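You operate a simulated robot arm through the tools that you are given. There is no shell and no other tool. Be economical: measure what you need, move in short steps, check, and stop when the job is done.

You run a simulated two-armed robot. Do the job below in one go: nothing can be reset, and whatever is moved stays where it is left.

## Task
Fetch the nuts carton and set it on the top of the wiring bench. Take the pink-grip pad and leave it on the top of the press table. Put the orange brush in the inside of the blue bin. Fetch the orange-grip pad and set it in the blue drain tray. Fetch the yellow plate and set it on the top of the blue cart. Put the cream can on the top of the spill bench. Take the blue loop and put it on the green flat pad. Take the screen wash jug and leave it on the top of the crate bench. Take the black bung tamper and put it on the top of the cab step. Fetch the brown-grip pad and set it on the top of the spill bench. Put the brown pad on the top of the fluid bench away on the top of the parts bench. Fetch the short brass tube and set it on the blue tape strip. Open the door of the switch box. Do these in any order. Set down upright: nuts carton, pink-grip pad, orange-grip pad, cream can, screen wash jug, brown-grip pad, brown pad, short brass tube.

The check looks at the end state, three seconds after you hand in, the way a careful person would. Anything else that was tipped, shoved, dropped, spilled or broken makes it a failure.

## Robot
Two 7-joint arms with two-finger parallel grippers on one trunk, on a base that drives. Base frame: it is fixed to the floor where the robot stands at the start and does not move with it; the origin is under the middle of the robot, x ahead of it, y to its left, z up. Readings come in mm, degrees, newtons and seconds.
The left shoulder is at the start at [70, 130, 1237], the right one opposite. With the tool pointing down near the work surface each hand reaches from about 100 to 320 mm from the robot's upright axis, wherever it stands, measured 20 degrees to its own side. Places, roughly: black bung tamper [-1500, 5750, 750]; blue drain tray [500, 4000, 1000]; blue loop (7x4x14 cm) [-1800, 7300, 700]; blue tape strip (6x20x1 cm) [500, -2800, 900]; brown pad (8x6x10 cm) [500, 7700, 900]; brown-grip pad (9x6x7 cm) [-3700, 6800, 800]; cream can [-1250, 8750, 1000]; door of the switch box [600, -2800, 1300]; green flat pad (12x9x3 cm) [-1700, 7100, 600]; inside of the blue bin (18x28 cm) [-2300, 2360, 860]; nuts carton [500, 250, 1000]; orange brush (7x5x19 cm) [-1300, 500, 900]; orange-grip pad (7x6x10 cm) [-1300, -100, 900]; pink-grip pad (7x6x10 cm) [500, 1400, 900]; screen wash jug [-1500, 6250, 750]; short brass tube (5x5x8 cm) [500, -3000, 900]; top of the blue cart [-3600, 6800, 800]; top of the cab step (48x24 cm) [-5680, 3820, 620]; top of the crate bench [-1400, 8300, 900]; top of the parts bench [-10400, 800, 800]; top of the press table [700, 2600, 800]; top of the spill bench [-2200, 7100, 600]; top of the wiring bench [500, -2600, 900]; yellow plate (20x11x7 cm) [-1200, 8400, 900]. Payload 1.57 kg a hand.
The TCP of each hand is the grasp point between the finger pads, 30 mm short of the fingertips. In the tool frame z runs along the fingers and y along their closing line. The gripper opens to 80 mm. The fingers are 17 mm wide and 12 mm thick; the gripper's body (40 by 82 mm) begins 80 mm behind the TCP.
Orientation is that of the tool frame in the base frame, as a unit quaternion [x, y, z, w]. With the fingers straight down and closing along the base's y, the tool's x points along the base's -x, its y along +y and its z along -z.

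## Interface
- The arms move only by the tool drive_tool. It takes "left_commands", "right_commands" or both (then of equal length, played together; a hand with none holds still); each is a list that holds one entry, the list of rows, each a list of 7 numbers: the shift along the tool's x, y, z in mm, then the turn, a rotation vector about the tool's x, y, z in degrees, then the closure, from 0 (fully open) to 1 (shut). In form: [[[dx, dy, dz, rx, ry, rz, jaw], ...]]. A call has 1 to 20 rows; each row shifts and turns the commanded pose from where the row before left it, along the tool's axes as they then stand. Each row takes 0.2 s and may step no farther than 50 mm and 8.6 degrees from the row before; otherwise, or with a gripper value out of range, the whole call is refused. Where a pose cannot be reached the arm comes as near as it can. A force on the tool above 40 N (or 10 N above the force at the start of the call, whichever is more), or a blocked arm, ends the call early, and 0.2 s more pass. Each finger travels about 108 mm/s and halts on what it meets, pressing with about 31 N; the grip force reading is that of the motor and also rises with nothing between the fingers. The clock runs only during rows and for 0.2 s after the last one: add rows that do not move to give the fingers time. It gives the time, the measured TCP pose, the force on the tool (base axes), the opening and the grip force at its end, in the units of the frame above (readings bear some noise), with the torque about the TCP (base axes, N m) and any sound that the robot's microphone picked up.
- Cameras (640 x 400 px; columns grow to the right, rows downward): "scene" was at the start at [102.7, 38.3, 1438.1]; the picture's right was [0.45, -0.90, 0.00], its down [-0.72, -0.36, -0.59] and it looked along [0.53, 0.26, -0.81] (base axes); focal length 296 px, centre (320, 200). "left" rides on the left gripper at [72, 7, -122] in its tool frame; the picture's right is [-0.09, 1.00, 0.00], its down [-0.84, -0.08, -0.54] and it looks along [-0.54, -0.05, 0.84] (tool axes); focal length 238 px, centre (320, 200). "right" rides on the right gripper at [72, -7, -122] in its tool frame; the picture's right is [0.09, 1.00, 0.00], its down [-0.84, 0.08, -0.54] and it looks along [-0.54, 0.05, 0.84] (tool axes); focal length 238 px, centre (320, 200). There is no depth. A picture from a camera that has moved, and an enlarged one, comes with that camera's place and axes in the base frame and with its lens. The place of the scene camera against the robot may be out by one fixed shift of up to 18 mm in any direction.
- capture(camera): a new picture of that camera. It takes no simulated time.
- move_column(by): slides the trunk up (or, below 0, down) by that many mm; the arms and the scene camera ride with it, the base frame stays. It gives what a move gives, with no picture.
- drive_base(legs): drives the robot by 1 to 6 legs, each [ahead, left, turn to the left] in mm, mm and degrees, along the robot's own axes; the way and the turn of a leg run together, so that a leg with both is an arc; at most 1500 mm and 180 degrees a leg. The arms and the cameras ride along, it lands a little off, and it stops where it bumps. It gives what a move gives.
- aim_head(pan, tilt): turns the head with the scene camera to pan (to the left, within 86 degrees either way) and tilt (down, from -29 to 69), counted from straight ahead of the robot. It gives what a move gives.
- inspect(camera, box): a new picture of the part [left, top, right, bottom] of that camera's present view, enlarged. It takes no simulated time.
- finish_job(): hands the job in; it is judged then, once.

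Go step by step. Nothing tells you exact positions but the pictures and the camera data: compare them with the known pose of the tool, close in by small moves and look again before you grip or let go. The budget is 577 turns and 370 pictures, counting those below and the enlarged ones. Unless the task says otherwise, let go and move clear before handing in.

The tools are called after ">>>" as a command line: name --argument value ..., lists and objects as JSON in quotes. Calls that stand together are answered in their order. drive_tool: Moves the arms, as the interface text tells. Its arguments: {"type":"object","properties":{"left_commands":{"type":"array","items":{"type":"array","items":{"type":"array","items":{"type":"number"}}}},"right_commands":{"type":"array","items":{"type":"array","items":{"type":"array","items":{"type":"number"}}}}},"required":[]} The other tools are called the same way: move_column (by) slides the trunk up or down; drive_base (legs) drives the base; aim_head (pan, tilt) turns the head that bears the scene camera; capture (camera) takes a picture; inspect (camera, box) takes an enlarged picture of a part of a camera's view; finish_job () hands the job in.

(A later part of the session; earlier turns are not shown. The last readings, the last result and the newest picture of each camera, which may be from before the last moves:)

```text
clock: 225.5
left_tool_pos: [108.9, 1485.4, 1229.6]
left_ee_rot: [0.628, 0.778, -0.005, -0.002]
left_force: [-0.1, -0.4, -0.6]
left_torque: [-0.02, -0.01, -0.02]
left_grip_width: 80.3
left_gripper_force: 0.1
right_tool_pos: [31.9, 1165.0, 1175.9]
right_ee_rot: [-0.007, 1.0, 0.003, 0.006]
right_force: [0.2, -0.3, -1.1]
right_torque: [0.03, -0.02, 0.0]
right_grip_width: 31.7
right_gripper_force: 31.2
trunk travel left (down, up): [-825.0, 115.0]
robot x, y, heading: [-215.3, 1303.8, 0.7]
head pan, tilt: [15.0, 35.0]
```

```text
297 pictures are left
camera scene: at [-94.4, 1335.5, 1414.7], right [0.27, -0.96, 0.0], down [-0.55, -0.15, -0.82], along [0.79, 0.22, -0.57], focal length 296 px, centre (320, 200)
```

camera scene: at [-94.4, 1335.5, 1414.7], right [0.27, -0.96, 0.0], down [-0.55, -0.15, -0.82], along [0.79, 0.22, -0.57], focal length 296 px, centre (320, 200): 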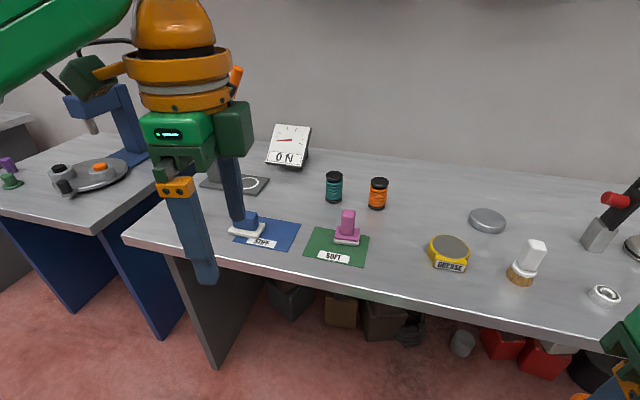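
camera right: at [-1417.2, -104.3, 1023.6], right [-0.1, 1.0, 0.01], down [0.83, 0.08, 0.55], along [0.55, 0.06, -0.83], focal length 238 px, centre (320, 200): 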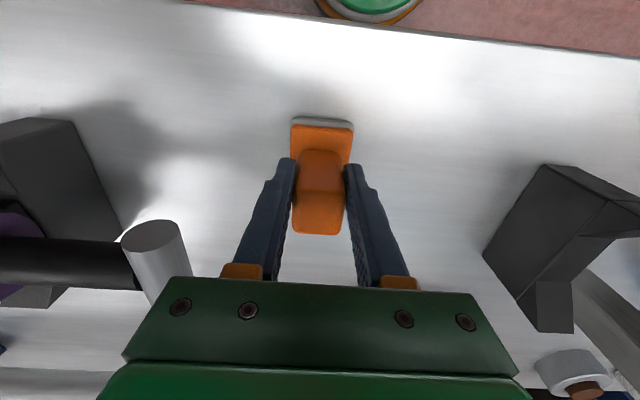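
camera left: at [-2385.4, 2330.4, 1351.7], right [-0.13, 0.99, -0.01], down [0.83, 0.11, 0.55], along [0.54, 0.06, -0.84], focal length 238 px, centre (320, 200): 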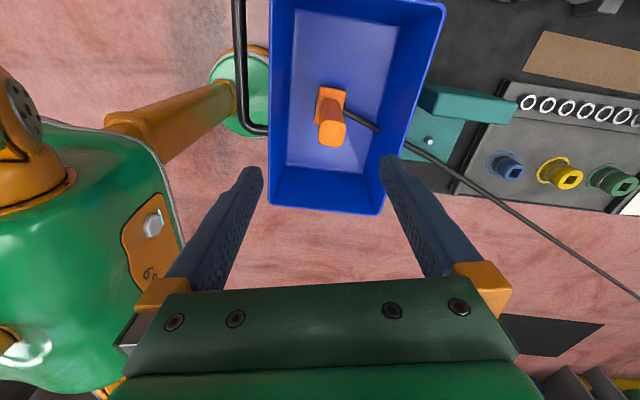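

The pink-grip pad is on the "SOFT" mat near (495, 1426). I'll drive in and position the left hand over it.

>>> drive_base --legs '[[400, 0, -0.7]]'

>>> drive_tool --left_commands '[[[-25, -5, 35, 0, 0, 0, 0], [-25, -5, 35, 0, 0, 0, 0], [0, 0, 0, 0, 0, 0, 0]]]'

>>> capture --camera "left"

```text
clock: 228.0
left_tool_pos: [508.5, 1482.5, 1230.7]
left_ee_rot: [0.633, 0.774, -0.006, -0.002]
left_force: [-0.3, -0.1, 0.3]
left_torque: [-0.02, 0.0, -0.02]
left_grip_width: 80.1
left_gripper_force: 0.1
right_tool_pos: [425.8, 1162.7, 1177.2]
right_ee_rot: [-0.003, 1.0, 0.004, 0.008]
right_force: [0.5, -0.5, -1.1]
right_torque: [0.01, 0.02, 0.03]
right_grip_width: 31.6
right_gripper_force: 30.9
trunk travel left (down, up): [-825.0, 115.0]
robot x, y, heading: [182.6, 1310.2, -0.0]
head pan, tilt: [15.0, 35.0]
```

```text
clock: 228.8
left_tool_pos: [510.1, 1432.4, 1159.7]
left_ee_rot: [0.633, 0.774, -0.006, -0.003]
left_force: [0.4, -0.1, 0.6]
left_torque: [-0.02, 0.03, 0.03]
left_grip_width: 79.9
left_gripper_force: 0.1
right_tool_pos: [428.3, 1163.8, 1175.9]
right_ee_rot: [-0.002, 1.0, 0.003, 0.006]
right_force: [0.4, 0.8, -1.3]
right_torque: [0.01, 0.0, 0.02]
right_grip_width: 31.5
right_gripper_force: 30.9
trunk travel left (down, up): [-825.0, 115.0]
robot x, y, heading: [182.3, 1309.7, -0.2]
head pan, tilt: [15.0, 35.0]
```

```text
296 pictures are left
camera left: at [503.3, 1504.5, 1281.5], right [0.99, 0.11, -0.01], down [0.1, -0.83, 0.55], along [0.05, -0.54, -0.84], focal length 238 px, centre (320, 200)
```

left: 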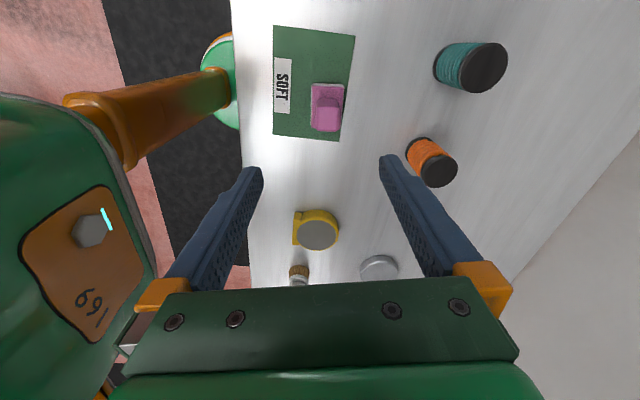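

>>> move_column --by -120

>>> drive_tool --left_commands '[[[-8, 5, 20, 0, 0, 0, 0], [0, 0, 20, 0, 0, 0, 0], [0, 0, 0, 0, 0, 0, 0]]]'

>>> capture --camera "left"

```text
clock: 230.3
left_tool_pos: [510.4, 1432.5, 1040.7]
left_ee_rot: [0.633, 0.774, -0.005, -0.002]
left_force: [0.4, -1.0, 0.3]
left_torque: [0.01, 0.02, -0.02]
left_grip_width: 79.6
left_gripper_force: 0.0
right_tool_pos: [426.9, 1163.4, 1055.7]
right_ee_rot: [-0.002, 1.0, 0.004, 0.006]
right_force: [0.5, 0.2, 0.1]
right_torque: [0.04, 0.0, -0.04]
right_grip_width: 31.7
right_gripper_force: 30.9
trunk travel left (down, up): [-705.0, 235.0]
robot x, y, heading: [188.4, 1309.8, 0.2]
head pan, tilt: [15.0, 35.0]
```

```text
clock: 231.1
left_tool_pos: [516.7, 1426.0, 1000.0]
left_ee_rot: [0.633, 0.774, -0.005, -0.003]
left_force: [-1.0, 0.3, -0.5]
left_torque: [0.03, 0.0, 0.02]
left_grip_width: 80.3
left_gripper_force: 0.0
right_tool_pos: [427.2, 1164.0, 1056.6]
right_ee_rot: [-0.003, 1.0, 0.003, 0.007]
right_force: [-0.2, 0.0, -1.8]
right_torque: [0.02, 0.02, -0.01]
right_grip_width: 31.6
right_gripper_force: 30.8
trunk travel left (down, up): [-705.0, 235.0]
robot x, y, heading: [182.8, 1307.7, -0.1]
head pan, tilt: [15.0, 35.0]
```

```text
295 pictures are left
camera left: at [509.1, 1498.0, 1122.0], right [0.99, 0.11, -0.01], down [0.1, -0.83, 0.55], along [0.05, -0.54, -0.84], focal length 238 px, centre (320, 200)
```

left: 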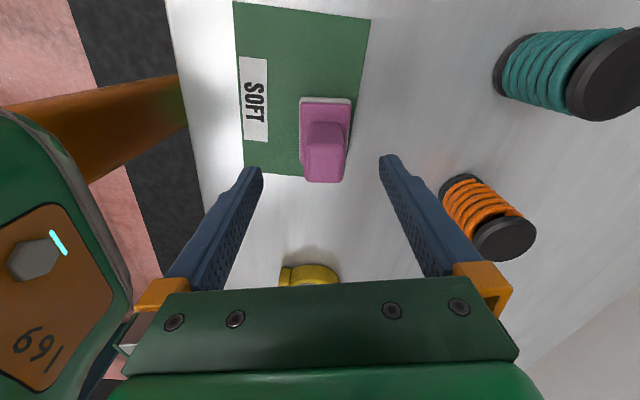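

>>> drive_tool --left_commands '[[[2, 1, 28, 0, 0, 0, 0], [0, 0, 28, 0, 0, 0, 0], [0, 0, 0, 0, 0, 0, 0.5], [0, 0, 0, 0, 0, 0, 1], [0, 0, 0, 0, 0, 0, 1], [0, 0, 0, 0, 0, 0, 1]]]'

>>> capture --camera "left"

```text
clock: 232.5
left_tool_pos: [516.4, 1426.4, 945.1]
left_ee_rot: [0.633, 0.774, -0.005, -0.002]
left_force: [0.4, -1.4, 0.2]
left_torque: [-0.04, -0.03, -0.06]
left_grip_width: 31.5
left_gripper_force: 30.8
right_tool_pos: [427.2, 1163.4, 1056.2]
right_ee_rot: [-0.003, 1.0, 0.004, 0.006]
right_force: [-0.1, -0.2, -1.0]
right_torque: [0.01, 0.02, 0.02]
right_grip_width: 31.8
right_gripper_force: 30.9
trunk travel left (down, up): [-705.0, 235.0]
robot x, y, heading: [183.2, 1303.3, -0.3]
head pan, tilt: [15.0, 35.0]
```

```text
294 pictures are left
camera left: at [509.6, 1498.8, 1067.0], right [0.99, 0.11, -0.01], down [0.1, -0.83, 0.55], along [0.05, -0.54, -0.84], focal length 238 px, centre (320, 200)
```

left: 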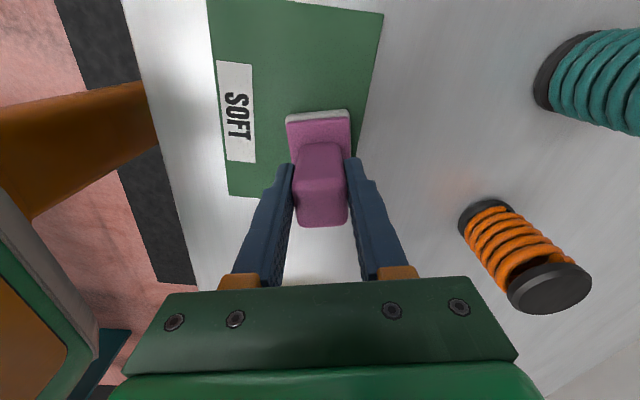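

Pink pad gripped. I'll lift, back away and move along to the press table.

>>> drive_tool --left_commands '[[[0, 0, -35, 0, 0, 0, 1], [0, 0, -35, 0, 0, 0, 1], [0, 0, -30, 0, 0, 0, 1], [0, 0, 0, 0, 0, 0, 1]]]'

>>> move_column --by 110

>>> drive_base --legs '[[-380, 0, 0], [0, 1050, 0]]'

>>> aim_head --pan 0 --tilt 38

>>> capture --camera "scene"

```text
clock: 233.5
left_tool_pos: [513.9, 1433.2, 1042.5]
left_ee_rot: [0.632, 0.775, -0.006, -0.002]
left_force: [0.3, 0.5, -1.2]
left_torque: [0.04, -0.01, 0.01]
left_grip_width: 31.7
left_gripper_force: 30.6
left hand out of reach, approached as far as the arm can: row 3
right_tool_pos: [427.6, 1164.4, 1055.9]
right_ee_rot: [-0.002, 1.0, 0.004, 0.006]
right_force: [0.5, 0.1, -1.6]
right_torque: [0.04, 0.03, 0.03]
right_grip_width: 31.6
right_gripper_force: 31.2
trunk travel left (down, up): [-705.0, 235.0]
robot x, y, heading: [181.3, 1307.8, 0.0]
head pan, tilt: [15.0, 35.0]
```

```text
clock: 234.9
left_tool_pos: [513.5, 1431.8, 1152.8]
left_ee_rot: [0.633, 0.774, -0.006, -0.002]
left_force: [-0.4, -0.5, -1.2]
left_torque: [0.01, -0.02, 0.0]
left_grip_width: 31.6
left_gripper_force: 31.1
right_tool_pos: [428.6, 1163.7, 1165.9]
right_ee_rot: [-0.003, 1.0, 0.004, 0.006]
right_force: [0.9, -0.1, -1.4]
right_torque: [0.02, 0.02, 0.02]
right_grip_width: 31.8
right_gripper_force: 31.0
trunk travel left (down, up): [-815.0, 125.0]
robot x, y, heading: [184.7, 1307.8, -0.0]
head pan, tilt: [15.0, 35.0]
```

```text
clock: 242.3
left_tool_pos: [136.4, 2483.1, 1152.8]
left_ee_rot: [0.632, 0.775, -0.006, -0.003]
left_force: [0.3, 0.0, 0.6]
left_torque: [-0.01, 0.0, 0.01]
left_grip_width: 31.5
left_gripper_force: 30.7
right_tool_pos: [50.9, 2213.7, 1167.0]
right_ee_rot: [-0.003, 1.0, 0.004, 0.006]
right_force: [-0.8, 0.0, -0.9]
right_torque: [0.0, 0.04, 0.0]
right_grip_width: 31.7
right_gripper_force: 31.3
trunk travel left (down, up): [-815.0, 125.0]
robot x, y, heading: [-197.8, 2355.0, -0.1]
head pan, tilt: [15.0, 35.0]
```

```text
clock: 243.1
left_tool_pos: [136.7, 2483.8, 1153.0]
left_ee_rot: [0.631, 0.775, -0.006, -0.003]
left_force: [-0.7, -0.2, -1.7]
left_torque: [0.03, 0.0, 0.0]
left_grip_width: 31.7
left_gripper_force: 31.0
right_tool_pos: [49.9, 2214.1, 1166.8]
right_ee_rot: [-0.003, 1.0, 0.003, 0.006]
right_force: [-0.3, -0.3, -0.9]
right_torque: [0.0, 0.01, 0.0]
right_grip_width: 31.6
right_gripper_force: 30.6
trunk travel left (down, up): [-815.0, 125.0]
robot x, y, heading: [-195.8, 2359.0, -0.0]
head pan, tilt: [0.0, 38.0]
```

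```text
293 pictures are left
camera scene: at [-71.3, 2363.3, 1400.0], right [0.0, -1.0, 0.0], down [-0.62, 0.0, -0.79], along [0.79, 0.0, -0.62], focal length 296 px, centre (320, 200)
```

scene: 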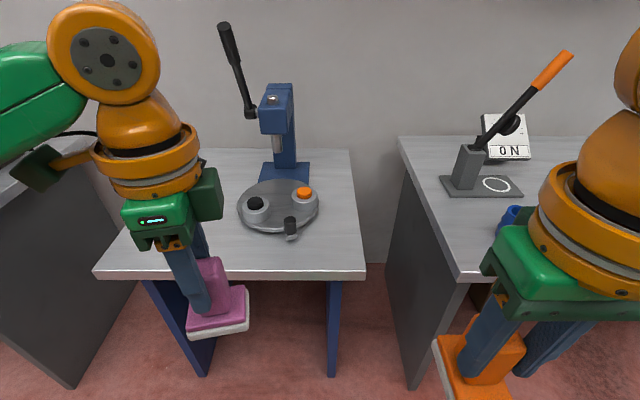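

The press table has free space front-left, around (500, 2735). I'll drive in there.

>>> drive_base --legs '[[0, 265, 0], [370, 0, 0]]'

>>> aim_head --pan 15 --tilt 55

>>> capture --camera "scene"

>>> capture --camera "left"

```text
clock: 247.0
left_tool_pos: [500.8, 2754.5, 1152.7]
left_ee_rot: [0.63, 0.777, -0.005, -0.001]
left_force: [-0.5, 0.3, -1.0]
left_torque: [0.01, -0.03, 0.03]
left_grip_width: 31.2
left_gripper_force: 31.2
right_tool_pos: [416.7, 2484.9, 1167.6]
right_ee_rot: [-0.006, 1.0, 0.004, 0.007]
right_force: [-0.3, -0.7, -0.6]
right_torque: [-0.03, 0.0, 0.01]
right_grip_width: 31.5
right_gripper_force: 31.2
trunk travel left (down, up): [-815.0, 125.0]
robot x, y, heading: [172.7, 2626.5, 0.3]
head pan, tilt: [0.0, 38.0]
```

```text
clock: 247.8
left_tool_pos: [503.5, 2754.2, 1151.8]
left_ee_rot: [0.629, 0.777, -0.005, -0.002]
left_force: [-0.9, -0.6, -1.1]
left_torque: [0.03, -0.01, 0.02]
left_grip_width: 31.7
left_gripper_force: 31.5
right_tool_pos: [419.0, 2484.1, 1166.3]
right_ee_rot: [-0.006, 1.0, 0.003, 0.006]
right_force: [-0.6, 0.4, -1.3]
right_torque: [0.02, 0.02, 0.0]
right_grip_width: 31.4
right_gripper_force: 31.1
trunk travel left (down, up): [-815.0, 125.0]
robot x, y, heading: [171.7, 2628.6, 0.1]
head pan, tilt: [15.0, 55.0]
```

```text
292 pictures are left
camera scene: at [280.6, 2651.6, 1376.3], right [0.26, -0.96, 0.0], down [-0.79, -0.22, -0.57], along [0.55, 0.15, -0.82], focal length 296 px, centre (320, 200)
```

scene: 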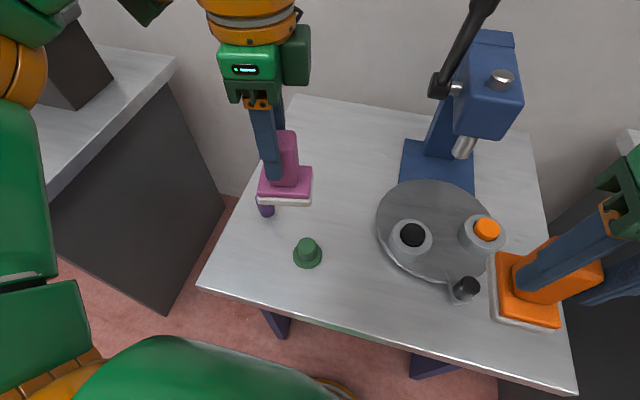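

```text
291 pictures are left
camera left: at [496.4, 2826.9, 1274.2], right [0.99, 0.11, -0.01], down [0.1, -0.83, 0.55], along [0.05, -0.54, -0.84], focal length 238 px, centre (320, 200)
```

left: 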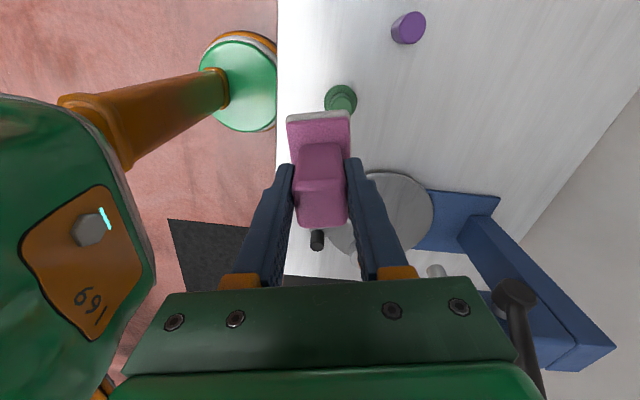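

A green peg is right below the hand, so I'll use a clear spot near (470, 2640), between the peg and the turntable.

>>> drive_base --legs '[[-30, -114, 0]]'

>>> move_column --by -150

>>> capture --camera "left"

>>> capture --camera "scene"

```text
clock: 249.0
left_tool_pos: [475.0, 2644.3, 1150.8]
left_ee_rot: [0.63, 0.777, -0.006, -0.002]
left_force: [-0.5, 0.3, -1.5]
left_torque: [0.0, 0.02, 0.02]
left_grip_width: 31.3
left_gripper_force: 31.6
right_tool_pos: [390.2, 2374.7, 1167.9]
right_ee_rot: [-0.006, 1.0, 0.002, 0.005]
right_force: [0.2, -0.2, -1.7]
right_torque: [-0.02, -0.01, 0.0]
right_grip_width: 31.7
right_gripper_force: 31.2
trunk travel left (down, up): [-815.0, 125.0]
robot x, y, heading: [141.9, 2516.3, 0.2]
head pan, tilt: [15.0, 55.0]
```

```text
clock: 250.8
left_tool_pos: [474.0, 2640.8, 1002.1]
left_ee_rot: [0.629, 0.777, -0.006, -0.003]
left_force: [0.3, -0.8, -2.0]
left_torque: [0.02, -0.01, -0.01]
left_grip_width: 31.5
left_gripper_force: 30.8
right_tool_pos: [389.7, 2369.4, 1016.0]
right_ee_rot: [-0.005, 1.0, 0.003, 0.006]
right_force: [-0.6, 0.6, -1.5]
right_torque: [-0.02, -0.01, 0.03]
right_grip_width: 31.3
right_gripper_force: 30.9
trunk travel left (down, up): [-665.0, 275.0]
robot x, y, heading: [143.1, 2514.1, 0.4]
head pan, tilt: [15.0, 55.0]
```

```text
290 pictures are left
camera left: at [466.3, 2713.4, 1124.3], right [0.99, 0.12, -0.01], down [0.1, -0.83, 0.55], along [0.05, -0.54, -0.84], focal length 238 px, centre (320, 200)
```

left: 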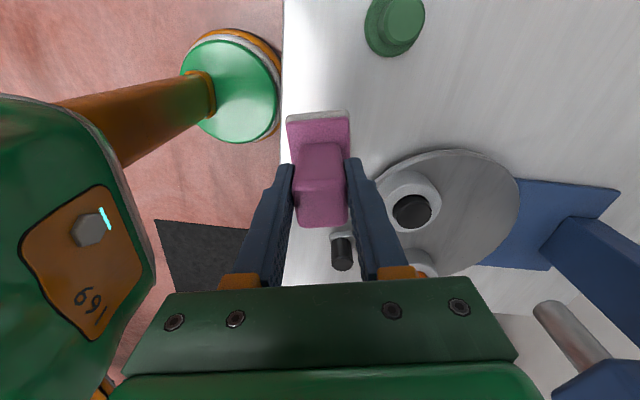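

```text
289 pictures are left
camera scene: at [250.6, 2537.8, 1226.4], right [0.27, -0.96, 0.0], down [-0.79, -0.22, -0.57], along [0.55, 0.15, -0.82], focal length 296 px, centre (320, 200)
```

scene: 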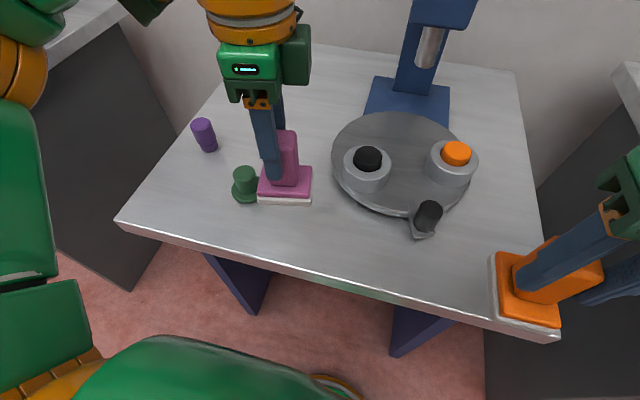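

>>> drive_tool --left_commands '[[[-4, 18, 25, 0, 0, 0, 1], [0, 0, 30, 0, 0, 0, 1], [0, 0, 25, 0, 0, 0, 1], [0, 0, 0, 0, 0, 0, 1]]]'

>>> capture --camera "scene"

```text
clock: 251.8
left_tool_pos: [491.6, 2639.2, 922.3]
left_ee_rot: [0.629, 0.777, -0.006, -0.003]
left_force: [-0.5, 0.2, -1.8]
left_torque: [0.0, 0.0, 0.04]
left_grip_width: 31.5
left_gripper_force: 31.1
right_tool_pos: [390.2, 2371.1, 1016.0]
right_ee_rot: [-0.006, 1.0, 0.003, 0.006]
right_force: [-0.7, 1.2, -1.2]
right_torque: [-0.01, 0.01, -0.03]
right_grip_width: 31.5
right_gripper_force: 31.0
trunk travel left (down, up): [-665.0, 275.0]
robot x, y, heading: [145.9, 2511.7, 0.3]
head pan, tilt: [15.0, 55.0]
```

```text
288 pictures are left
camera scene: at [250.9, 2537.7, 1226.3], right [0.27, -0.96, 0.0], down [-0.79, -0.22, -0.57], along [0.55, 0.15, -0.82], focal length 296 px, centre (320, 200)
```

scene: 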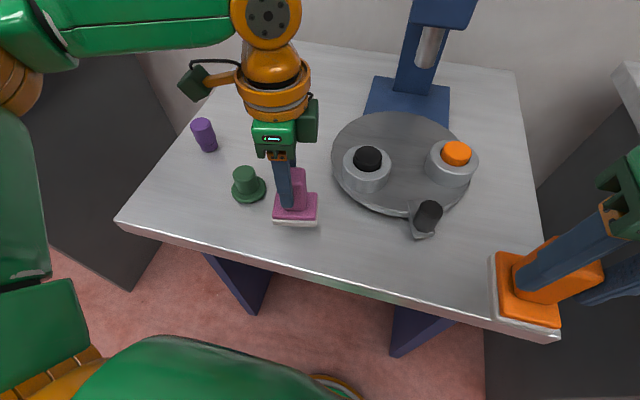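

>>> drive_tool --left_commands '[[[0, 0, 8, 0, 0, 0, 1], [0, 0, 4, 0, 0, 0, 1], [0, 0, 0, 0, 0, 0, 1]]]'

>>> drive_tool --left_commands '[[[0, 0, 5, 0, 0, 0, 1], [0, 0, 0, 0, 0, 0, 1]]]'

>>> drive_tool --left_commands '[[[0, 0, 5, 0, 0, 0, 1], [0, 0, 0, 0, 0, 0, 1]]]'

```text
clock: 252.6
left_tool_pos: [490.9, 2640.9, 909.8]
left_ee_rot: [0.629, 0.777, -0.005, -0.003]
left_force: [0.0, -1.2, -1.2]
left_torque: [-0.02, 0.04, 0.0]
left_grip_width: 31.7
left_gripper_force: 31.0
right_tool_pos: [390.0, 2371.5, 1015.6]
right_ee_rot: [-0.006, 1.0, 0.004, 0.007]
right_force: [0.5, -0.9, -0.6]
right_torque: [0.01, 0.04, -0.02]
right_grip_width: 31.4
right_gripper_force: 31.5
trunk travel left (down, up): [-665.0, 275.0]
robot x, y, heading: [145.5, 2513.3, 0.3]
head pan, tilt: [15.0, 55.0]
```

```text
clock: 253.2
left_tool_pos: [491.9, 2640.3, 905.3]
left_ee_rot: [0.63, 0.777, -0.005, -0.002]
left_force: [0.4, -0.2, -2.1]
left_torque: [0.01, 0.02, 0.0]
left_grip_width: 31.3
left_gripper_force: 31.4
right_tool_pos: [390.6, 2370.5, 1015.4]
right_ee_rot: [-0.006, 1.0, 0.003, 0.006]
right_force: [-0.1, 0.3, -0.8]
right_torque: [-0.01, -0.02, -0.01]
right_grip_width: 31.7
right_gripper_force: 31.2
trunk travel left (down, up): [-665.0, 275.0]
robot x, y, heading: [145.3, 2513.3, 0.4]
head pan, tilt: [15.0, 55.0]
```

```text
clock: 253.8
left_tool_pos: [491.1, 2638.6, 901.1]
left_ee_rot: [0.629, 0.777, -0.006, -0.003]
left_force: [0.2, 0.3, -2.1]
left_torque: [0.05, -0.02, 0.03]
left_grip_width: 31.5
left_gripper_force: 31.2
right_tool_pos: [389.9, 2370.2, 1014.4]
right_ee_rot: [-0.006, 1.0, 0.003, 0.006]
right_force: [0.5, 0.4, -1.5]
right_torque: [-0.03, 0.01, -0.05]
right_grip_width: 31.6
right_gripper_force: 30.6
trunk travel left (down, up): [-665.0, 275.0]
robot x, y, heading: [143.5, 2514.4, 0.3]
head pan, tilt: [15.0, 55.0]
```

>>> drive_tool --left_commands '[[[0, 0, 4, 0, 0, 0, 1], [0, 0, 4, 0, 0, 0, 1], [0, 0, 0, 0, 0, 0, 1]]]'

>>> drive_tool --left_commands '[[[0, 0, 3, 0, 0, 0, 1], [0, 0, 3, 0, 0, 0, 1], [0, 0, 0, 0, 0, 0, 1]]]'

>>> drive_tool --left_commands '[[[0, 0, 2, 0, 0, 0, 1], [0, 0, 2, 0, 0, 0, 1], [0, 0, 0, 0, 0, 0, 1]]]'

```text
clock: 254.6
left_tool_pos: [490.8, 2639.8, 892.1]
left_ee_rot: [0.629, 0.777, -0.006, -0.002]
left_force: [-0.1, -0.3, -0.7]
left_torque: [0.06, 0.01, -0.01]
left_grip_width: 31.9
left_gripper_force: 31.0
right_tool_pos: [389.9, 2371.0, 1015.0]
right_ee_rot: [-0.005, 1.0, 0.004, 0.007]
right_force: [-0.3, -0.4, -1.3]
right_torque: [0.04, 0.05, -0.02]
right_grip_width: 31.5
right_gripper_force: 31.5
trunk travel left (down, up): [-665.0, 275.0]
robot x, y, heading: [144.0, 2514.7, 0.2]
head pan, tilt: [15.0, 55.0]
```

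```text
clock: 255.3
left_tool_pos: [490.4, 2640.0, 885.9]
left_ee_rot: [0.629, 0.777, -0.006, -0.002]
left_force: [-0.4, -0.7, -0.4]
left_torque: [0.06, 0.05, 0.03]
left_grip_width: 31.5
left_gripper_force: 31.4
right_tool_pos: [389.9, 2371.9, 1016.7]
right_ee_rot: [-0.006, 1.0, 0.002, 0.007]
right_force: [-0.1, 0.4, -2.4]
right_torque: [-0.02, 0.03, -0.04]
right_grip_width: 31.8
right_gripper_force: 31.3
trunk travel left (down, up): [-665.0, 275.0]
robot x, y, heading: [143.2, 2509.9, 0.3]
head pan, tilt: [15.0, 55.0]
```

```text
clock: 256.1
left_tool_pos: [490.3, 2639.9, 881.8]
left_ee_rot: [0.629, 0.777, -0.006, -0.003]
left_force: [0.2, 1.1, -1.1]
left_torque: [-0.01, -0.01, -0.01]
left_grip_width: 31.7
left_gripper_force: 31.4
right_tool_pos: [389.2, 2370.4, 1016.4]
right_ee_rot: [-0.006, 1.0, 0.003, 0.007]
right_force: [0.8, 0.4, 0.1]
right_torque: [0.0, 0.04, 0.03]
right_grip_width: 31.9
right_gripper_force: 30.9
trunk travel left (down, up): [-665.0, 275.0]
robot x, y, heading: [145.1, 2514.4, 0.4]
head pan, tilt: [15.0, 55.0]
```

>>> drive_tool --left_commands '[[[0, 0, 3, 0, 0, 0, 1], [0, 0, 3, 0, 0, 0, 1], [0, 0, 3, 0, 0, 0, 1], [0, 0, 0, 0, 0, 0, 1]]]'

>>> inspect --camera "scene" --box '[220, 130, 400, 260]'

```text
clock: 257.1
left_tool_pos: [488.4, 2639.1, 874.2]
left_ee_rot: [0.63, 0.777, -0.004, -0.001]
left_force: [3.9, 0.8, 23.5]
left_torque: [0.08, -0.66, 0.03]
left_grip_width: 31.8
left_gripper_force: 30.2
right_tool_pos: [388.8, 2370.4, 1017.5]
right_ee_rot: [-0.006, 1.0, 0.003, 0.008]
right_force: [0.2, 0.2, -1.5]
right_torque: [0.03, -0.02, 0.02]
right_grip_width: 31.2
right_gripper_force: 31.0
trunk travel left (down, up): [-665.0, 275.0]
robot x, y, heading: [144.3, 2513.3, 0.5]
head pan, tilt: [15.0, 55.0]
```

```text
3.08 times, centred on (310, 195) of scene
camera zoom: at [247.3, 2536.4, 1226.8], right [0.27, -0.96, 0.0], down [-0.79, -0.22, -0.58], along [0.56, 0.15, -0.82], focal length 910 px, centre (351, 215)
```

zoom: 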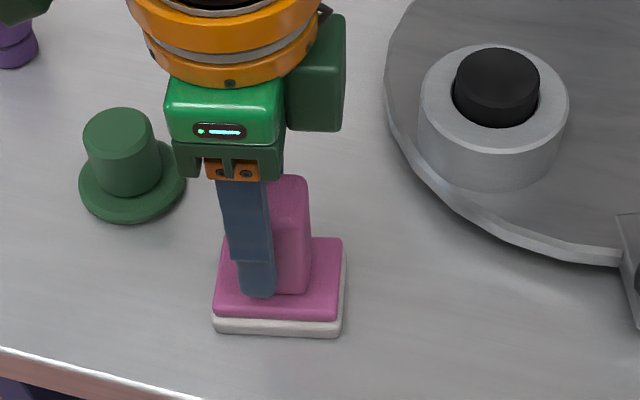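

Contact; the table surface is at about z 803. I'll release and lift.

>>> drive_tool --left_commands '[[[0, 0, -2, 0, 0, 0, 1], [0, 0, 0, 0, 0, 0, 0.6], [0, 0, 0, 0, 0, 0, 0], [0, 0, 0, 0, 0, 0, 0], [0, 0, -30, 0, 0, 0, 0], [0, 0, -35, 0, 0, 0, 0], [0, 0, -35, 0, 0, 0, 0], [0, 0, -35, 0, 0, 0, 0]]]'

>>> move_column --by 130

>>> capture --camera "left"

```text
clock: 258.9
left_tool_pos: [484.7, 2650.2, 1007.4]
left_ee_rot: [0.627, 0.779, -0.006, -0.001]
left_force: [-0.6, 0.0, -0.1]
left_torque: [0.02, -0.02, 0.01]
left_grip_width: 79.9
left_gripper_force: 0.1
left hand out of reach, approached as far as the arm can: row 8
right_tool_pos: [388.5, 2371.5, 1016.4]
right_ee_rot: [-0.006, 1.0, 0.004, 0.007]
right_force: [0.6, 0.2, -0.6]
right_torque: [-0.01, 0.0, 0.01]
right_grip_width: 31.4
right_gripper_force: 30.8
trunk travel left (down, up): [-665.0, 275.0]
robot x, y, heading: [143.0, 2516.3, 0.3]
head pan, tilt: [15.0, 55.0]
```

```text
clock: 260.5
left_tool_pos: [486.4, 2650.6, 1137.0]
left_ee_rot: [0.628, 0.779, -0.006, 0.0]
left_force: [0.0, 0.0, 0.4]
left_torque: [-0.04, 0.0, -0.01]
left_grip_width: 79.9
left_gripper_force: 0.1
right_tool_pos: [389.7, 2371.1, 1145.5]
right_ee_rot: [-0.006, 1.0, 0.004, 0.007]
right_force: [-0.3, 0.2, -0.2]
right_torque: [-0.01, -0.01, -0.03]
right_grip_width: 31.6
right_gripper_force: 30.8
trunk travel left (down, up): [-795.0, 145.0]
robot x, y, heading: [145.2, 2513.4, 0.6]
head pan, tilt: [15.0, 55.0]
```

```text
286 pictures are left
camera left: at [478.5, 2722.5, 1258.4], right [0.99, 0.12, -0.01], down [0.11, -0.83, 0.55], along [0.06, -0.55, -0.84], focal length 238 px, centre (320, 200)
```

left: 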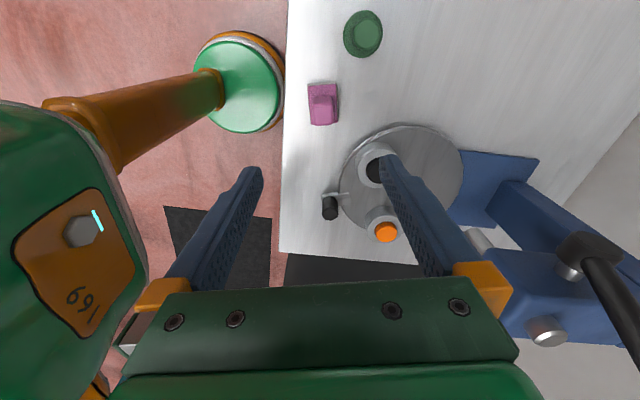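

The pink pad stands on the press table. Next I'll take the orange-grip pad to the blue drain tray at (500, 4000).

>>> drive_base --legs '[[-350, 0, 0], [0, 1400, 0]]'

>>> aim_head --pan 0 --tilt 38

>>> capture --camera "scene"

```text
clock: 269.4
left_tool_pos: [120.0, 4041.1, 1137.4]
left_ee_rot: [0.625, 0.781, -0.006, -0.001]
left_force: [-0.2, -0.6, 0.2]
left_torque: [0.02, 0.01, 0.02]
left_grip_width: 79.9
left_gripper_force: 0.0
right_tool_pos: [26.4, 3762.8, 1145.1]
right_ee_rot: [-0.01, 1.0, 0.004, 0.007]
right_force: [0.4, 0.3, -1.0]
right_torque: [0.01, -0.01, 0.0]
right_grip_width: 31.4
right_gripper_force: 31.0
trunk travel left (down, up): [-795.0, 145.0]
robot x, y, heading: [-218.9, 3903.4, 1.1]
head pan, tilt: [15.0, 55.0]
```

```text
clock: 270.1
left_tool_pos: [121.4, 4041.3, 1137.1]
left_ee_rot: [0.624, 0.781, -0.007, 0.0]
left_force: [0.3, -0.1, 0.6]
left_torque: [0.0, 0.0, 0.03]
left_grip_width: 79.9
left_gripper_force: 0.1
right_tool_pos: [26.4, 3763.6, 1146.2]
right_ee_rot: [-0.01, 1.0, 0.004, 0.006]
right_force: [-0.5, 0.4, -1.1]
right_torque: [-0.03, 0.0, 0.01]
right_grip_width: 31.7
right_gripper_force: 30.9
trunk travel left (down, up): [-795.0, 145.0]
robot x, y, heading: [-223.5, 3903.3, 0.9]
head pan, tilt: [0.0, 38.0]
```

```text
285 pictures are left
camera scene: at [-96.7, 3910.7, 1380.0], right [0.02, -1.0, 0.0], down [-0.62, -0.01, -0.79], along [0.79, 0.01, -0.62], focal length 296 px, centre (320, 200)
```

scene: 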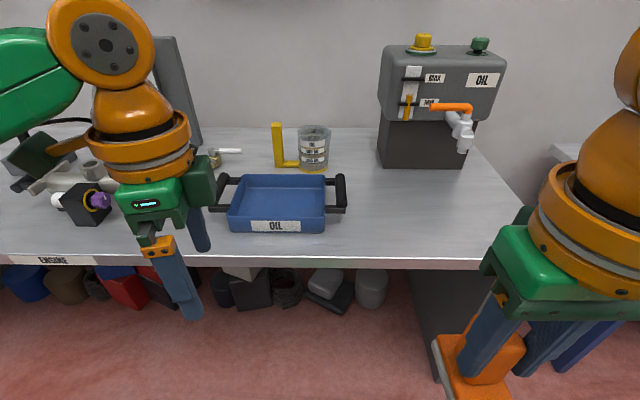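

The blue drain tray is near (525, 4025). I'll pull the left hand in, drive up, and bring the right hand with the pad over the tray.

>>> drive_tool --left_commands '[[[15, -35, 0, 0, 0, 0, 0], [15, -35, 0, 0, 0, 0, 0], [10, -20, 0, 0, 0, 0, 0], [0, 0, 0, 0, 0, 0, 0]]]' --right_commands '[[[-15, 35, 0, 0, 0, 0, 1], [-15, 35, 0, 0, 0, 0, 1], [-10, 30, 0, 0, 0, 0, 1], [0, 0, 0, 0, 0, 0, 1]]]'

>>> drive_base --legs '[[0, 125, -1], [420, 0, 0]]'

>>> aim_head --pan 0 --tilt 58

>>> capture --camera "scene"

>>> capture --camera "right"

```text
clock: 271.1
left_tool_pos: [26.1, 4060.5, 1136.4]
left_ee_rot: [0.624, 0.781, -0.007, 0.0]
left_force: [-0.2, 0.4, 0.8]
left_torque: [0.0, -0.01, 0.01]
left_grip_width: 79.9
left_gripper_force: 0.0
right_tool_pos: [66.2, 3863.1, 1146.6]
right_ee_rot: [-0.009, 1.0, 0.005, 0.006]
right_force: [-0.3, -0.8, -1.2]
right_torque: [-0.01, 0.04, 0.04]
right_grip_width: 31.6
right_gripper_force: 31.2
trunk travel left (down, up): [-795.0, 145.0]
robot x, y, heading: [-217.7, 3902.9, 0.8]
head pan, tilt: [0.0, 38.0]
```

```text
clock: 274.6
left_tool_pos: [443.5, 4181.2, 1137.8]
left_ee_rot: [0.632, 0.775, -0.006, 0.001]
left_force: [0.0, -0.4, -0.3]
left_torque: [-0.01, -0.02, -0.01]
left_grip_width: 80.2
left_gripper_force: 0.1
right_tool_pos: [480.1, 3980.0, 1149.0]
right_ee_rot: [-0.001, 1.0, 0.004, 0.007]
right_force: [-0.8, -0.7, -1.0]
right_torque: [0.03, 0.03, 0.02]
right_grip_width: 31.6
right_gripper_force: 31.4
trunk travel left (down, up): [-795.0, 145.0]
robot x, y, heading: [196.7, 4026.8, -0.3]
head pan, tilt: [0.0, 38.0]
```

```text
clock: 275.4
left_tool_pos: [445.2, 4180.7, 1138.4]
left_ee_rot: [0.632, 0.775, -0.006, -0.001]
left_force: [0.3, -0.3, 0.5]
left_torque: [-0.02, 0.03, 0.02]
left_grip_width: 80.1
left_gripper_force: 0.0
right_tool_pos: [481.5, 3982.3, 1147.1]
right_ee_rot: [-0.001, 1.0, 0.004, 0.006]
right_force: [1.0, -0.5, -0.8]
right_torque: [-0.01, 0.01, -0.03]
right_grip_width: 31.6
right_gripper_force: 31.1
trunk travel left (down, up): [-795.0, 145.0]
robot x, y, heading: [196.5, 4026.7, 0.1]
head pan, tilt: [0.0, 58.0]
```

```text
284 pictures are left
camera scene: at [302.8, 4031.7, 1352.7], right [0.0, -1.0, 0.0], down [-0.85, 0.0, -0.53], along [0.53, 0.0, -0.85], focal length 296 px, centre (320, 200)
```

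scene: 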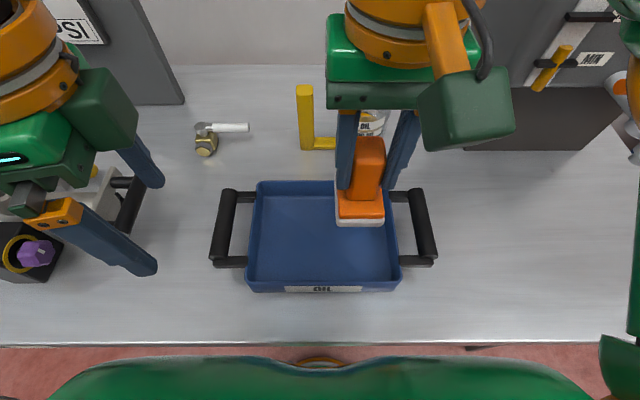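

```text
283 pictures are left
camera right: at [406.7, 3974.1, 1268.2], right [-0.09, 1.0, 0.01], down [0.83, 0.07, 0.55], along [0.55, 0.06, -0.83], focal length 238 px, centre (320, 200)
```

right: 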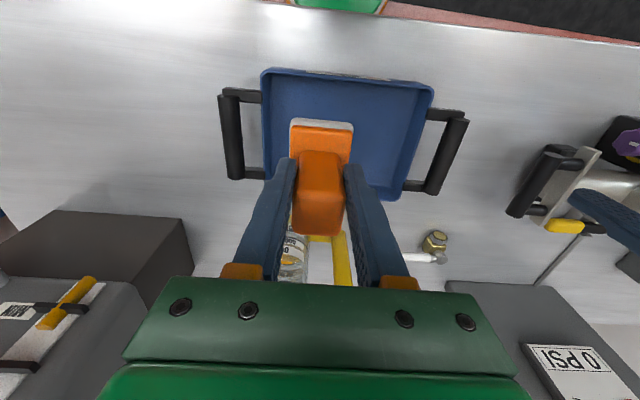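

>>> drive_tool --right_commands '[[[-26, 20, 0, 0, 0, 0, 1], [-26, 18, 0, 0, 0, 0, 1], [0, 0, 0, 0, 0, 0, 1]]]'

>>> move_column --by -120

>>> capture --camera "right"

>>> capture --camera "scene"

```text
clock: 276.2
left_tool_pos: [444.7, 4180.2, 1136.4]
left_ee_rot: [0.631, 0.775, -0.006, 0.0]
left_force: [-0.7, -0.6, 0.4]
left_torque: [0.02, -0.02, 0.05]
left_grip_width: 80.1
left_gripper_force: 0.0
right_tool_pos: [533.3, 4019.7, 1146.4]
right_ee_rot: [-0.001, 1.0, 0.003, 0.006]
right_force: [-0.4, -0.6, -1.1]
right_torque: [0.01, 0.01, 0.0]
right_grip_width: 31.5
right_gripper_force: 31.4
trunk travel left (down, up): [-795.0, 145.0]
robot x, y, heading: [195.0, 4027.3, -0.0]
head pan, tilt: [0.0, 58.0]
```

```text
clock: 277.7
left_tool_pos: [444.3, 4181.4, 1018.4]
left_ee_rot: [0.632, 0.775, -0.006, -0.001]
left_force: [-0.8, 0.0, -0.2]
left_torque: [0.0, -0.01, -0.04]
left_grip_width: 80.1
left_gripper_force: 0.0
right_tool_pos: [533.4, 4019.6, 1028.5]
right_ee_rot: [-0.001, 1.0, 0.004, 0.006]
right_force: [0.4, -0.3, -1.2]
right_torque: [-0.01, 0.02, 0.01]
right_grip_width: 31.7
right_gripper_force: 31.5
trunk travel left (down, up): [-675.0, 265.0]
robot x, y, heading: [194.1, 4023.9, 0.0]
head pan, tilt: [0.0, 58.0]
```

```text
282 pictures are left
camera right: at [458.9, 4012.6, 1148.9], right [-0.09, 1.0, 0.01], down [0.83, 0.07, 0.55], along [0.55, 0.06, -0.83], focal length 238 px, centre (320, 200)
```

right: 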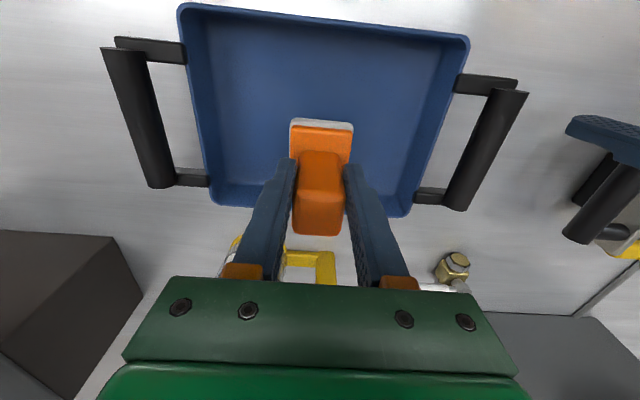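

```text
281 pictures are left
camera scene: at [302.3, 4031.8, 1232.7], right [0.0, -1.0, 0.0], down [-0.85, 0.0, -0.53], along [0.53, 0.0, -0.85], focal length 296 px, centre (320, 200)
```

scene: 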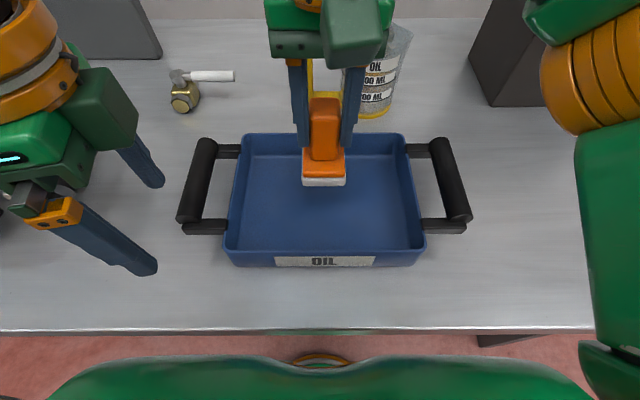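

>>> drive_tool --right_commands '[[[0, 0, 30, 0, 0, 0, 1], [0, 0, 30, 0, 0, 0, 1], [0, 0, 5, 0, 0, 0, 1], [0, 0, 0, 0, 0, 0, 1]]]'

>>> drive_tool --right_commands '[[[0, 0, 4, 0, 0, 0, 1], [0, 0, 4, 0, 0, 0, 1], [0, 0, 0, 0, 0, 0, 1]]]'

>>> drive_tool --right_commands '[[[0, 0, 3, 0, 0, 0, 1], [0, 0, 3, 0, 0, 0, 1], [0, 0, 0, 0, 0, 0, 1]]]'

```text
clock: 278.7
left_tool_pos: [445.0, 4182.1, 1017.8]
left_ee_rot: [0.631, 0.776, -0.006, 0.0]
left_force: [-0.2, 0.3, -0.1]
left_torque: [-0.02, 0.0, 0.0]
left_grip_width: 79.8
left_gripper_force: 0.1
right_tool_pos: [534.6, 4020.7, 962.4]
right_ee_rot: [-0.001, 1.0, 0.004, 0.007]
right_force: [0.3, 0.5, -1.2]
right_torque: [0.02, 0.0, -0.02]
right_grip_width: 31.6
right_gripper_force: 30.8
trunk travel left (down, up): [-675.0, 265.0]
robot x, y, heading: [199.3, 4026.9, 0.0]
head pan, tilt: [0.0, 58.0]
```

```text
clock: 279.5
left_tool_pos: [444.1, 4179.7, 1016.6]
left_ee_rot: [0.631, 0.776, -0.006, -0.001]
left_force: [-0.1, 0.3, 0.2]
left_torque: [0.03, 0.01, -0.01]
left_grip_width: 79.9
left_gripper_force: 0.2
right_tool_pos: [533.9, 4021.7, 954.7]
right_ee_rot: [-0.001, 1.0, 0.004, 0.006]
right_force: [0.8, 0.3, -1.0]
right_torque: [0.02, 0.05, -0.04]
right_grip_width: 31.6
right_gripper_force: 31.0
trunk travel left (down, up): [-675.0, 265.0]
robot x, y, heading: [199.5, 4025.6, -0.3]
head pan, tilt: [0.0, 58.0]
```

```text
clock: 280.3
left_tool_pos: [444.1, 4181.3, 1018.8]
left_ee_rot: [0.631, 0.776, -0.007, -0.001]
left_force: [0.4, 0.1, -0.3]
left_torque: [-0.04, 0.02, -0.01]
left_grip_width: 80.1
left_gripper_force: 0.0
right_tool_pos: [534.6, 4021.3, 948.4]
right_ee_rot: [-0.001, 1.0, 0.004, 0.006]
right_force: [0.1, 0.2, -0.4]
right_torque: [-0.02, -0.02, 0.0]
right_grip_width: 31.5
right_gripper_force: 30.6
trunk travel left (down, up): [-675.0, 265.0]
robot x, y, heading: [193.9, 4028.4, -0.1]
head pan, tilt: [0.0, 58.0]
```

>>> drive_tool --right_commands '[[[0, 0, 3, 0, 0, 0, 1], [0, 0, 3, 0, 0, 0, 1], [0, 0, 3, 0, 0, 0, 1], [0, 0, 0, 0, 0, 0, 1]]]'

>>> drive_tool --right_commands '[[[0, 0, 3, 0, 0, 0, 1], [0, 0, 3, 0, 0, 0, 1], [0, 0, 3, 0, 0, 0, 1], [0, 0, 0, 0, 0, 0, 1]]]'

>>> capture --camera "right"

```text
clock: 281.3
left_tool_pos: [441.5, 4182.8, 1018.5]
left_ee_rot: [0.631, 0.776, -0.006, 0.001]
left_force: [0.8, -0.3, -0.5]
left_torque: [-0.03, 0.0, 0.01]
left_grip_width: 80.1
left_gripper_force: 0.1
right_tool_pos: [531.0, 4021.3, 940.5]
right_ee_rot: [-0.001, 1.0, 0.004, 0.009]
right_force: [1.3, 0.1, 22.9]
right_torque: [-0.46, -0.04, 0.03]
right_grip_width: 31.6
right_gripper_force: 31.4
trunk travel left (down, up): [-675.0, 265.0]
robot x, y, heading: [200.3, 4028.6, 0.0]
head pan, tilt: [0.0, 58.0]
```

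```text
clock: 282.3
left_tool_pos: [441.1, 4180.4, 1018.6]
left_ee_rot: [0.631, 0.775, -0.005, 0.002]
left_force: [-0.3, -0.5, -0.1]
left_torque: [0.02, 0.0, -0.06]
left_grip_width: 80.1
left_gripper_force: 0.0
right_tool_pos: [532.4, 4020.5, 932.1]
right_ee_rot: [-0.001, 1.0, 0.003, 0.008]
right_force: [0.3, -1.3, 23.7]
right_torque: [-0.66, -0.09, -0.02]
right_grip_width: 31.7
right_gripper_force: 31.3
trunk travel left (down, up): [-675.0, 265.0]
robot x, y, heading: [197.2, 4022.4, -0.0]
head pan, tilt: [0.0, 58.0]
```

```text
280 pictures are left
camera right: at [456.3, 4013.0, 1052.8], right [-0.09, 1.0, 0.01], down [0.83, 0.07, 0.56], along [0.55, 0.06, -0.83], focal length 238 px, centre (320, 200)
```

right: 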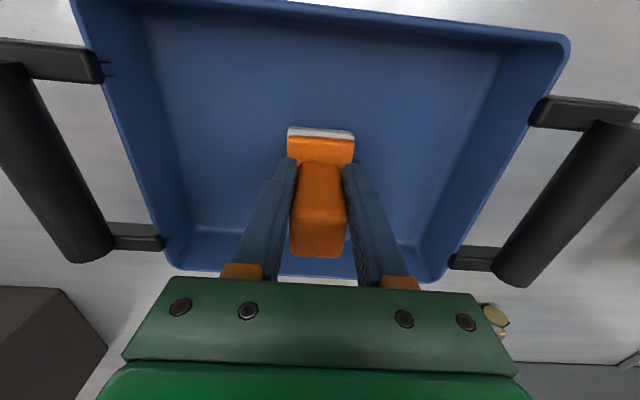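

The pad is standing on the tray floor; the fingers only slid slightly down its grip. I'll release and raise.

>>> drive_tool --right_commands '[[[0, 0, -2, 0, 0, 0, 1], [0, 0, 0, 0, 0, 0, 0.6], [0, 0, 0, 0, 0, 0, 0], [0, 0, 0, 0, 0, 0, 0], [0, 0, -30, 0, 0, 0, 0], [0, 0, -35, 0, 0, 0, 0], [0, 0, -35, 0, 0, 0, 0], [0, 0, -15, 0, 0, 0, 0]]]'

>>> move_column --by 130

>>> capture --camera "right"

```text
clock: 284.1
left_tool_pos: [443.8, 4180.8, 1017.7]
left_ee_rot: [0.631, 0.776, -0.006, -0.001]
left_force: [-0.4, 0.5, 0.4]
left_torque: [-0.03, -0.03, -0.01]
left_grip_width: 79.9
left_gripper_force: 0.0
right_tool_pos: [533.8, 4020.4, 1049.0]
right_ee_rot: [-0.001, 1.0, 0.004, 0.007]
right_force: [0.1, 0.2, 0.3]
right_torque: [0.04, 0.04, -0.02]
right_grip_width: 80.1
right_gripper_force: 0.0
trunk travel left (down, up): [-675.0, 265.0]
robot x, y, heading: [198.8, 4027.7, -0.3]
head pan, tilt: [0.0, 58.0]
```

```text
clock: 285.7
left_tool_pos: [445.6, 4180.7, 1146.6]
left_ee_rot: [0.631, 0.775, -0.005, -0.001]
left_force: [-0.6, 0.0, 0.4]
left_torque: [0.01, -0.03, 0.0]
left_grip_width: 80.0
left_gripper_force: 0.2
right_tool_pos: [532.4, 4020.1, 1178.7]
right_ee_rot: [-0.001, 1.0, 0.004, 0.006]
right_force: [-0.1, 0.3, -0.3]
right_torque: [-0.01, -0.02, -0.03]
right_grip_width: 80.1
right_gripper_force: 0.1
trunk travel left (down, up): [-805.0, 135.0]
robot x, y, heading: [197.3, 4027.3, -0.4]
head pan, tilt: [0.0, 58.0]
```

```text
279 pictures are left
camera right: at [458.6, 4012.5, 1299.7], right [-0.09, 1.0, 0.01], down [0.83, 0.07, 0.55], along [0.55, 0.06, -0.83], focal length 238 px, centre (320, 200)
```

right: 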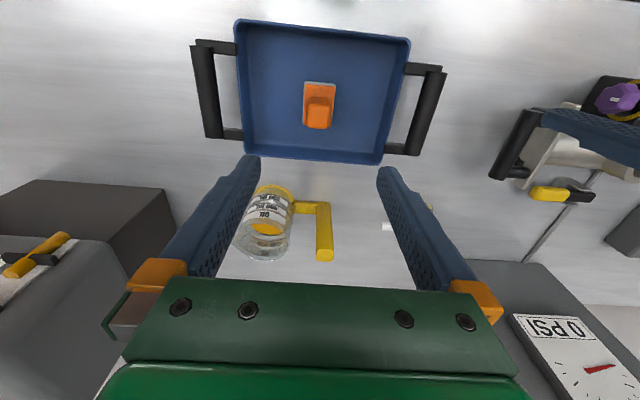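

The orange pad is in the tray. Next comes the north area, so I'll back off, turn and look around.

>>> drive_base --legs '[[-600, 0, 0], [0, 0, 90], [700, 0, 0]]'

>>> aim_head --pan 25 --tilt 15

>>> capture --camera "scene"

```text
clock: 296.4
left_tool_pos: [-565.2, 4972.0, 1147.1]
left_ee_rot: [-0.105, 0.994, -0.003, 0.003]
left_force: [0.0, 0.5, 0.2]
left_torque: [0.04, -0.01, 0.0]
left_grip_width: 80.0
left_gripper_force: 0.0
right_tool_pos: [-405.5, 5060.8, 1179.1]
right_ee_rot: [0.71, -0.704, -0.007, -0.003]
right_force: [-0.3, 0.1, 0.1]
right_torque: [0.03, -0.01, -0.03]
right_grip_width: 80.0
right_gripper_force: 0.0
trunk travel left (down, up): [-805.0, 135.0]
robot x, y, heading: [-410.6, 4726.4, 90.5]
head pan, tilt: [0.0, 58.0]
```

```text
clock: 297.4
left_tool_pos: [-564.6, 4971.6, 1146.6]
left_ee_rot: [-0.105, 0.994, -0.005, 0.004]
left_force: [-0.4, -0.4, -0.5]
left_torque: [-0.01, -0.03, 0.01]
left_grip_width: 80.3
left_gripper_force: 0.1
right_tool_pos: [-405.1, 5062.5, 1178.4]
right_ee_rot: [0.709, -0.705, -0.007, -0.002]
right_force: [0.1, -0.8, 1.2]
right_torque: [-0.03, 0.03, 0.03]
right_grip_width: 79.7
right_gripper_force: 0.0
trunk travel left (down, up): [-805.0, 135.0]
robot x, y, heading: [-408.9, 4723.3, 90.4]
head pan, tilt: [25.0, 15.0]
```

```text
278 pictures are left
camera scene: at [-461.8, 4865.3, 1426.5], right [0.9, 0.43, 0.0], down [0.11, -0.23, -0.97], along [-0.41, 0.87, -0.26], focal length 296 px, centre (320, 200)
```

scene: 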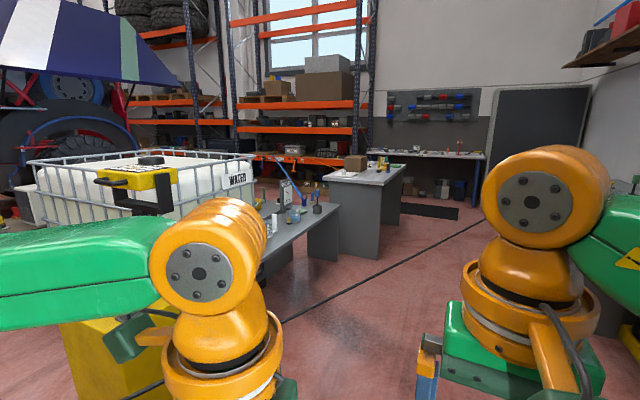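

>>> drive_base --legs '[[700, 0, 0], [0, 0, 60]]'

>>> aim_head --pan 0 --tilt 25

>>> capture --camera "scene"

```text
clock: 303.9
left_tool_pos: [-702.1, 5410.3, 1147.7]
left_ee_rot: [-0.587, 0.809, -0.003, 0.006]
left_force: [0.2, 0.8, -0.5]
left_torque: [0.0, -0.02, 0.01]
left_grip_width: 79.8
left_gripper_force: 0.0
right_tool_pos: [-700.0, 5593.7, 1178.2]
right_ee_rot: [0.967, -0.255, -0.007, 0.002]
right_force: [-0.5, 0.5, 0.1]
right_torque: [0.04, 0.02, -0.01]
right_grip_width: 80.1
right_gripper_force: 0.0
trunk travel left (down, up): [-805.0, 135.0]
robot x, y, heading: [-406.3, 5420.3, 150.0]
head pan, tilt: [25.0, 15.0]
```

```text
clock: 304.8
left_tool_pos: [-703.4, 5410.6, 1146.7]
left_ee_rot: [-0.588, 0.809, -0.002, 0.006]
left_force: [-0.6, -0.4, 0.1]
left_torque: [0.0, -0.02, -0.03]
left_grip_width: 80.3
left_gripper_force: 0.2
right_tool_pos: [-699.8, 5593.5, 1177.9]
right_ee_rot: [0.967, -0.255, -0.006, 0.002]
right_force: [-0.2, -0.3, 0.1]
right_torque: [0.0, 0.02, 0.0]
right_grip_width: 80.0
right_gripper_force: 0.1
trunk travel left (down, up): [-805.0, 135.0]
robot x, y, heading: [-412.0, 5423.0, 150.1]
head pan, tilt: [0.0, 25.0]
```

```text
277 pictures are left
camera scene: at [-547.2, 5497.6, 1410.4], right [0.5, 0.87, 0.0], down [0.37, -0.21, -0.91], along [-0.79, 0.45, -0.42], focal length 296 px, centre (320, 200)
```

scene: 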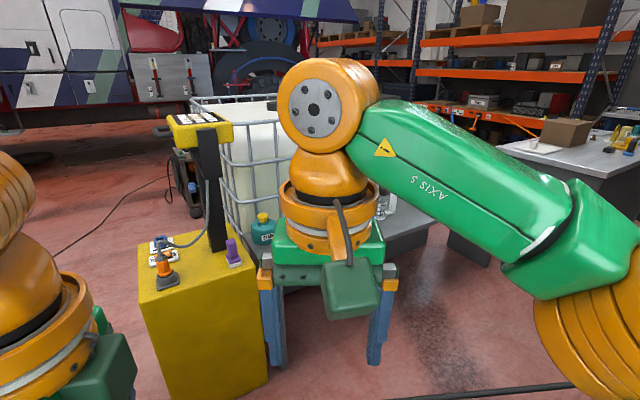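

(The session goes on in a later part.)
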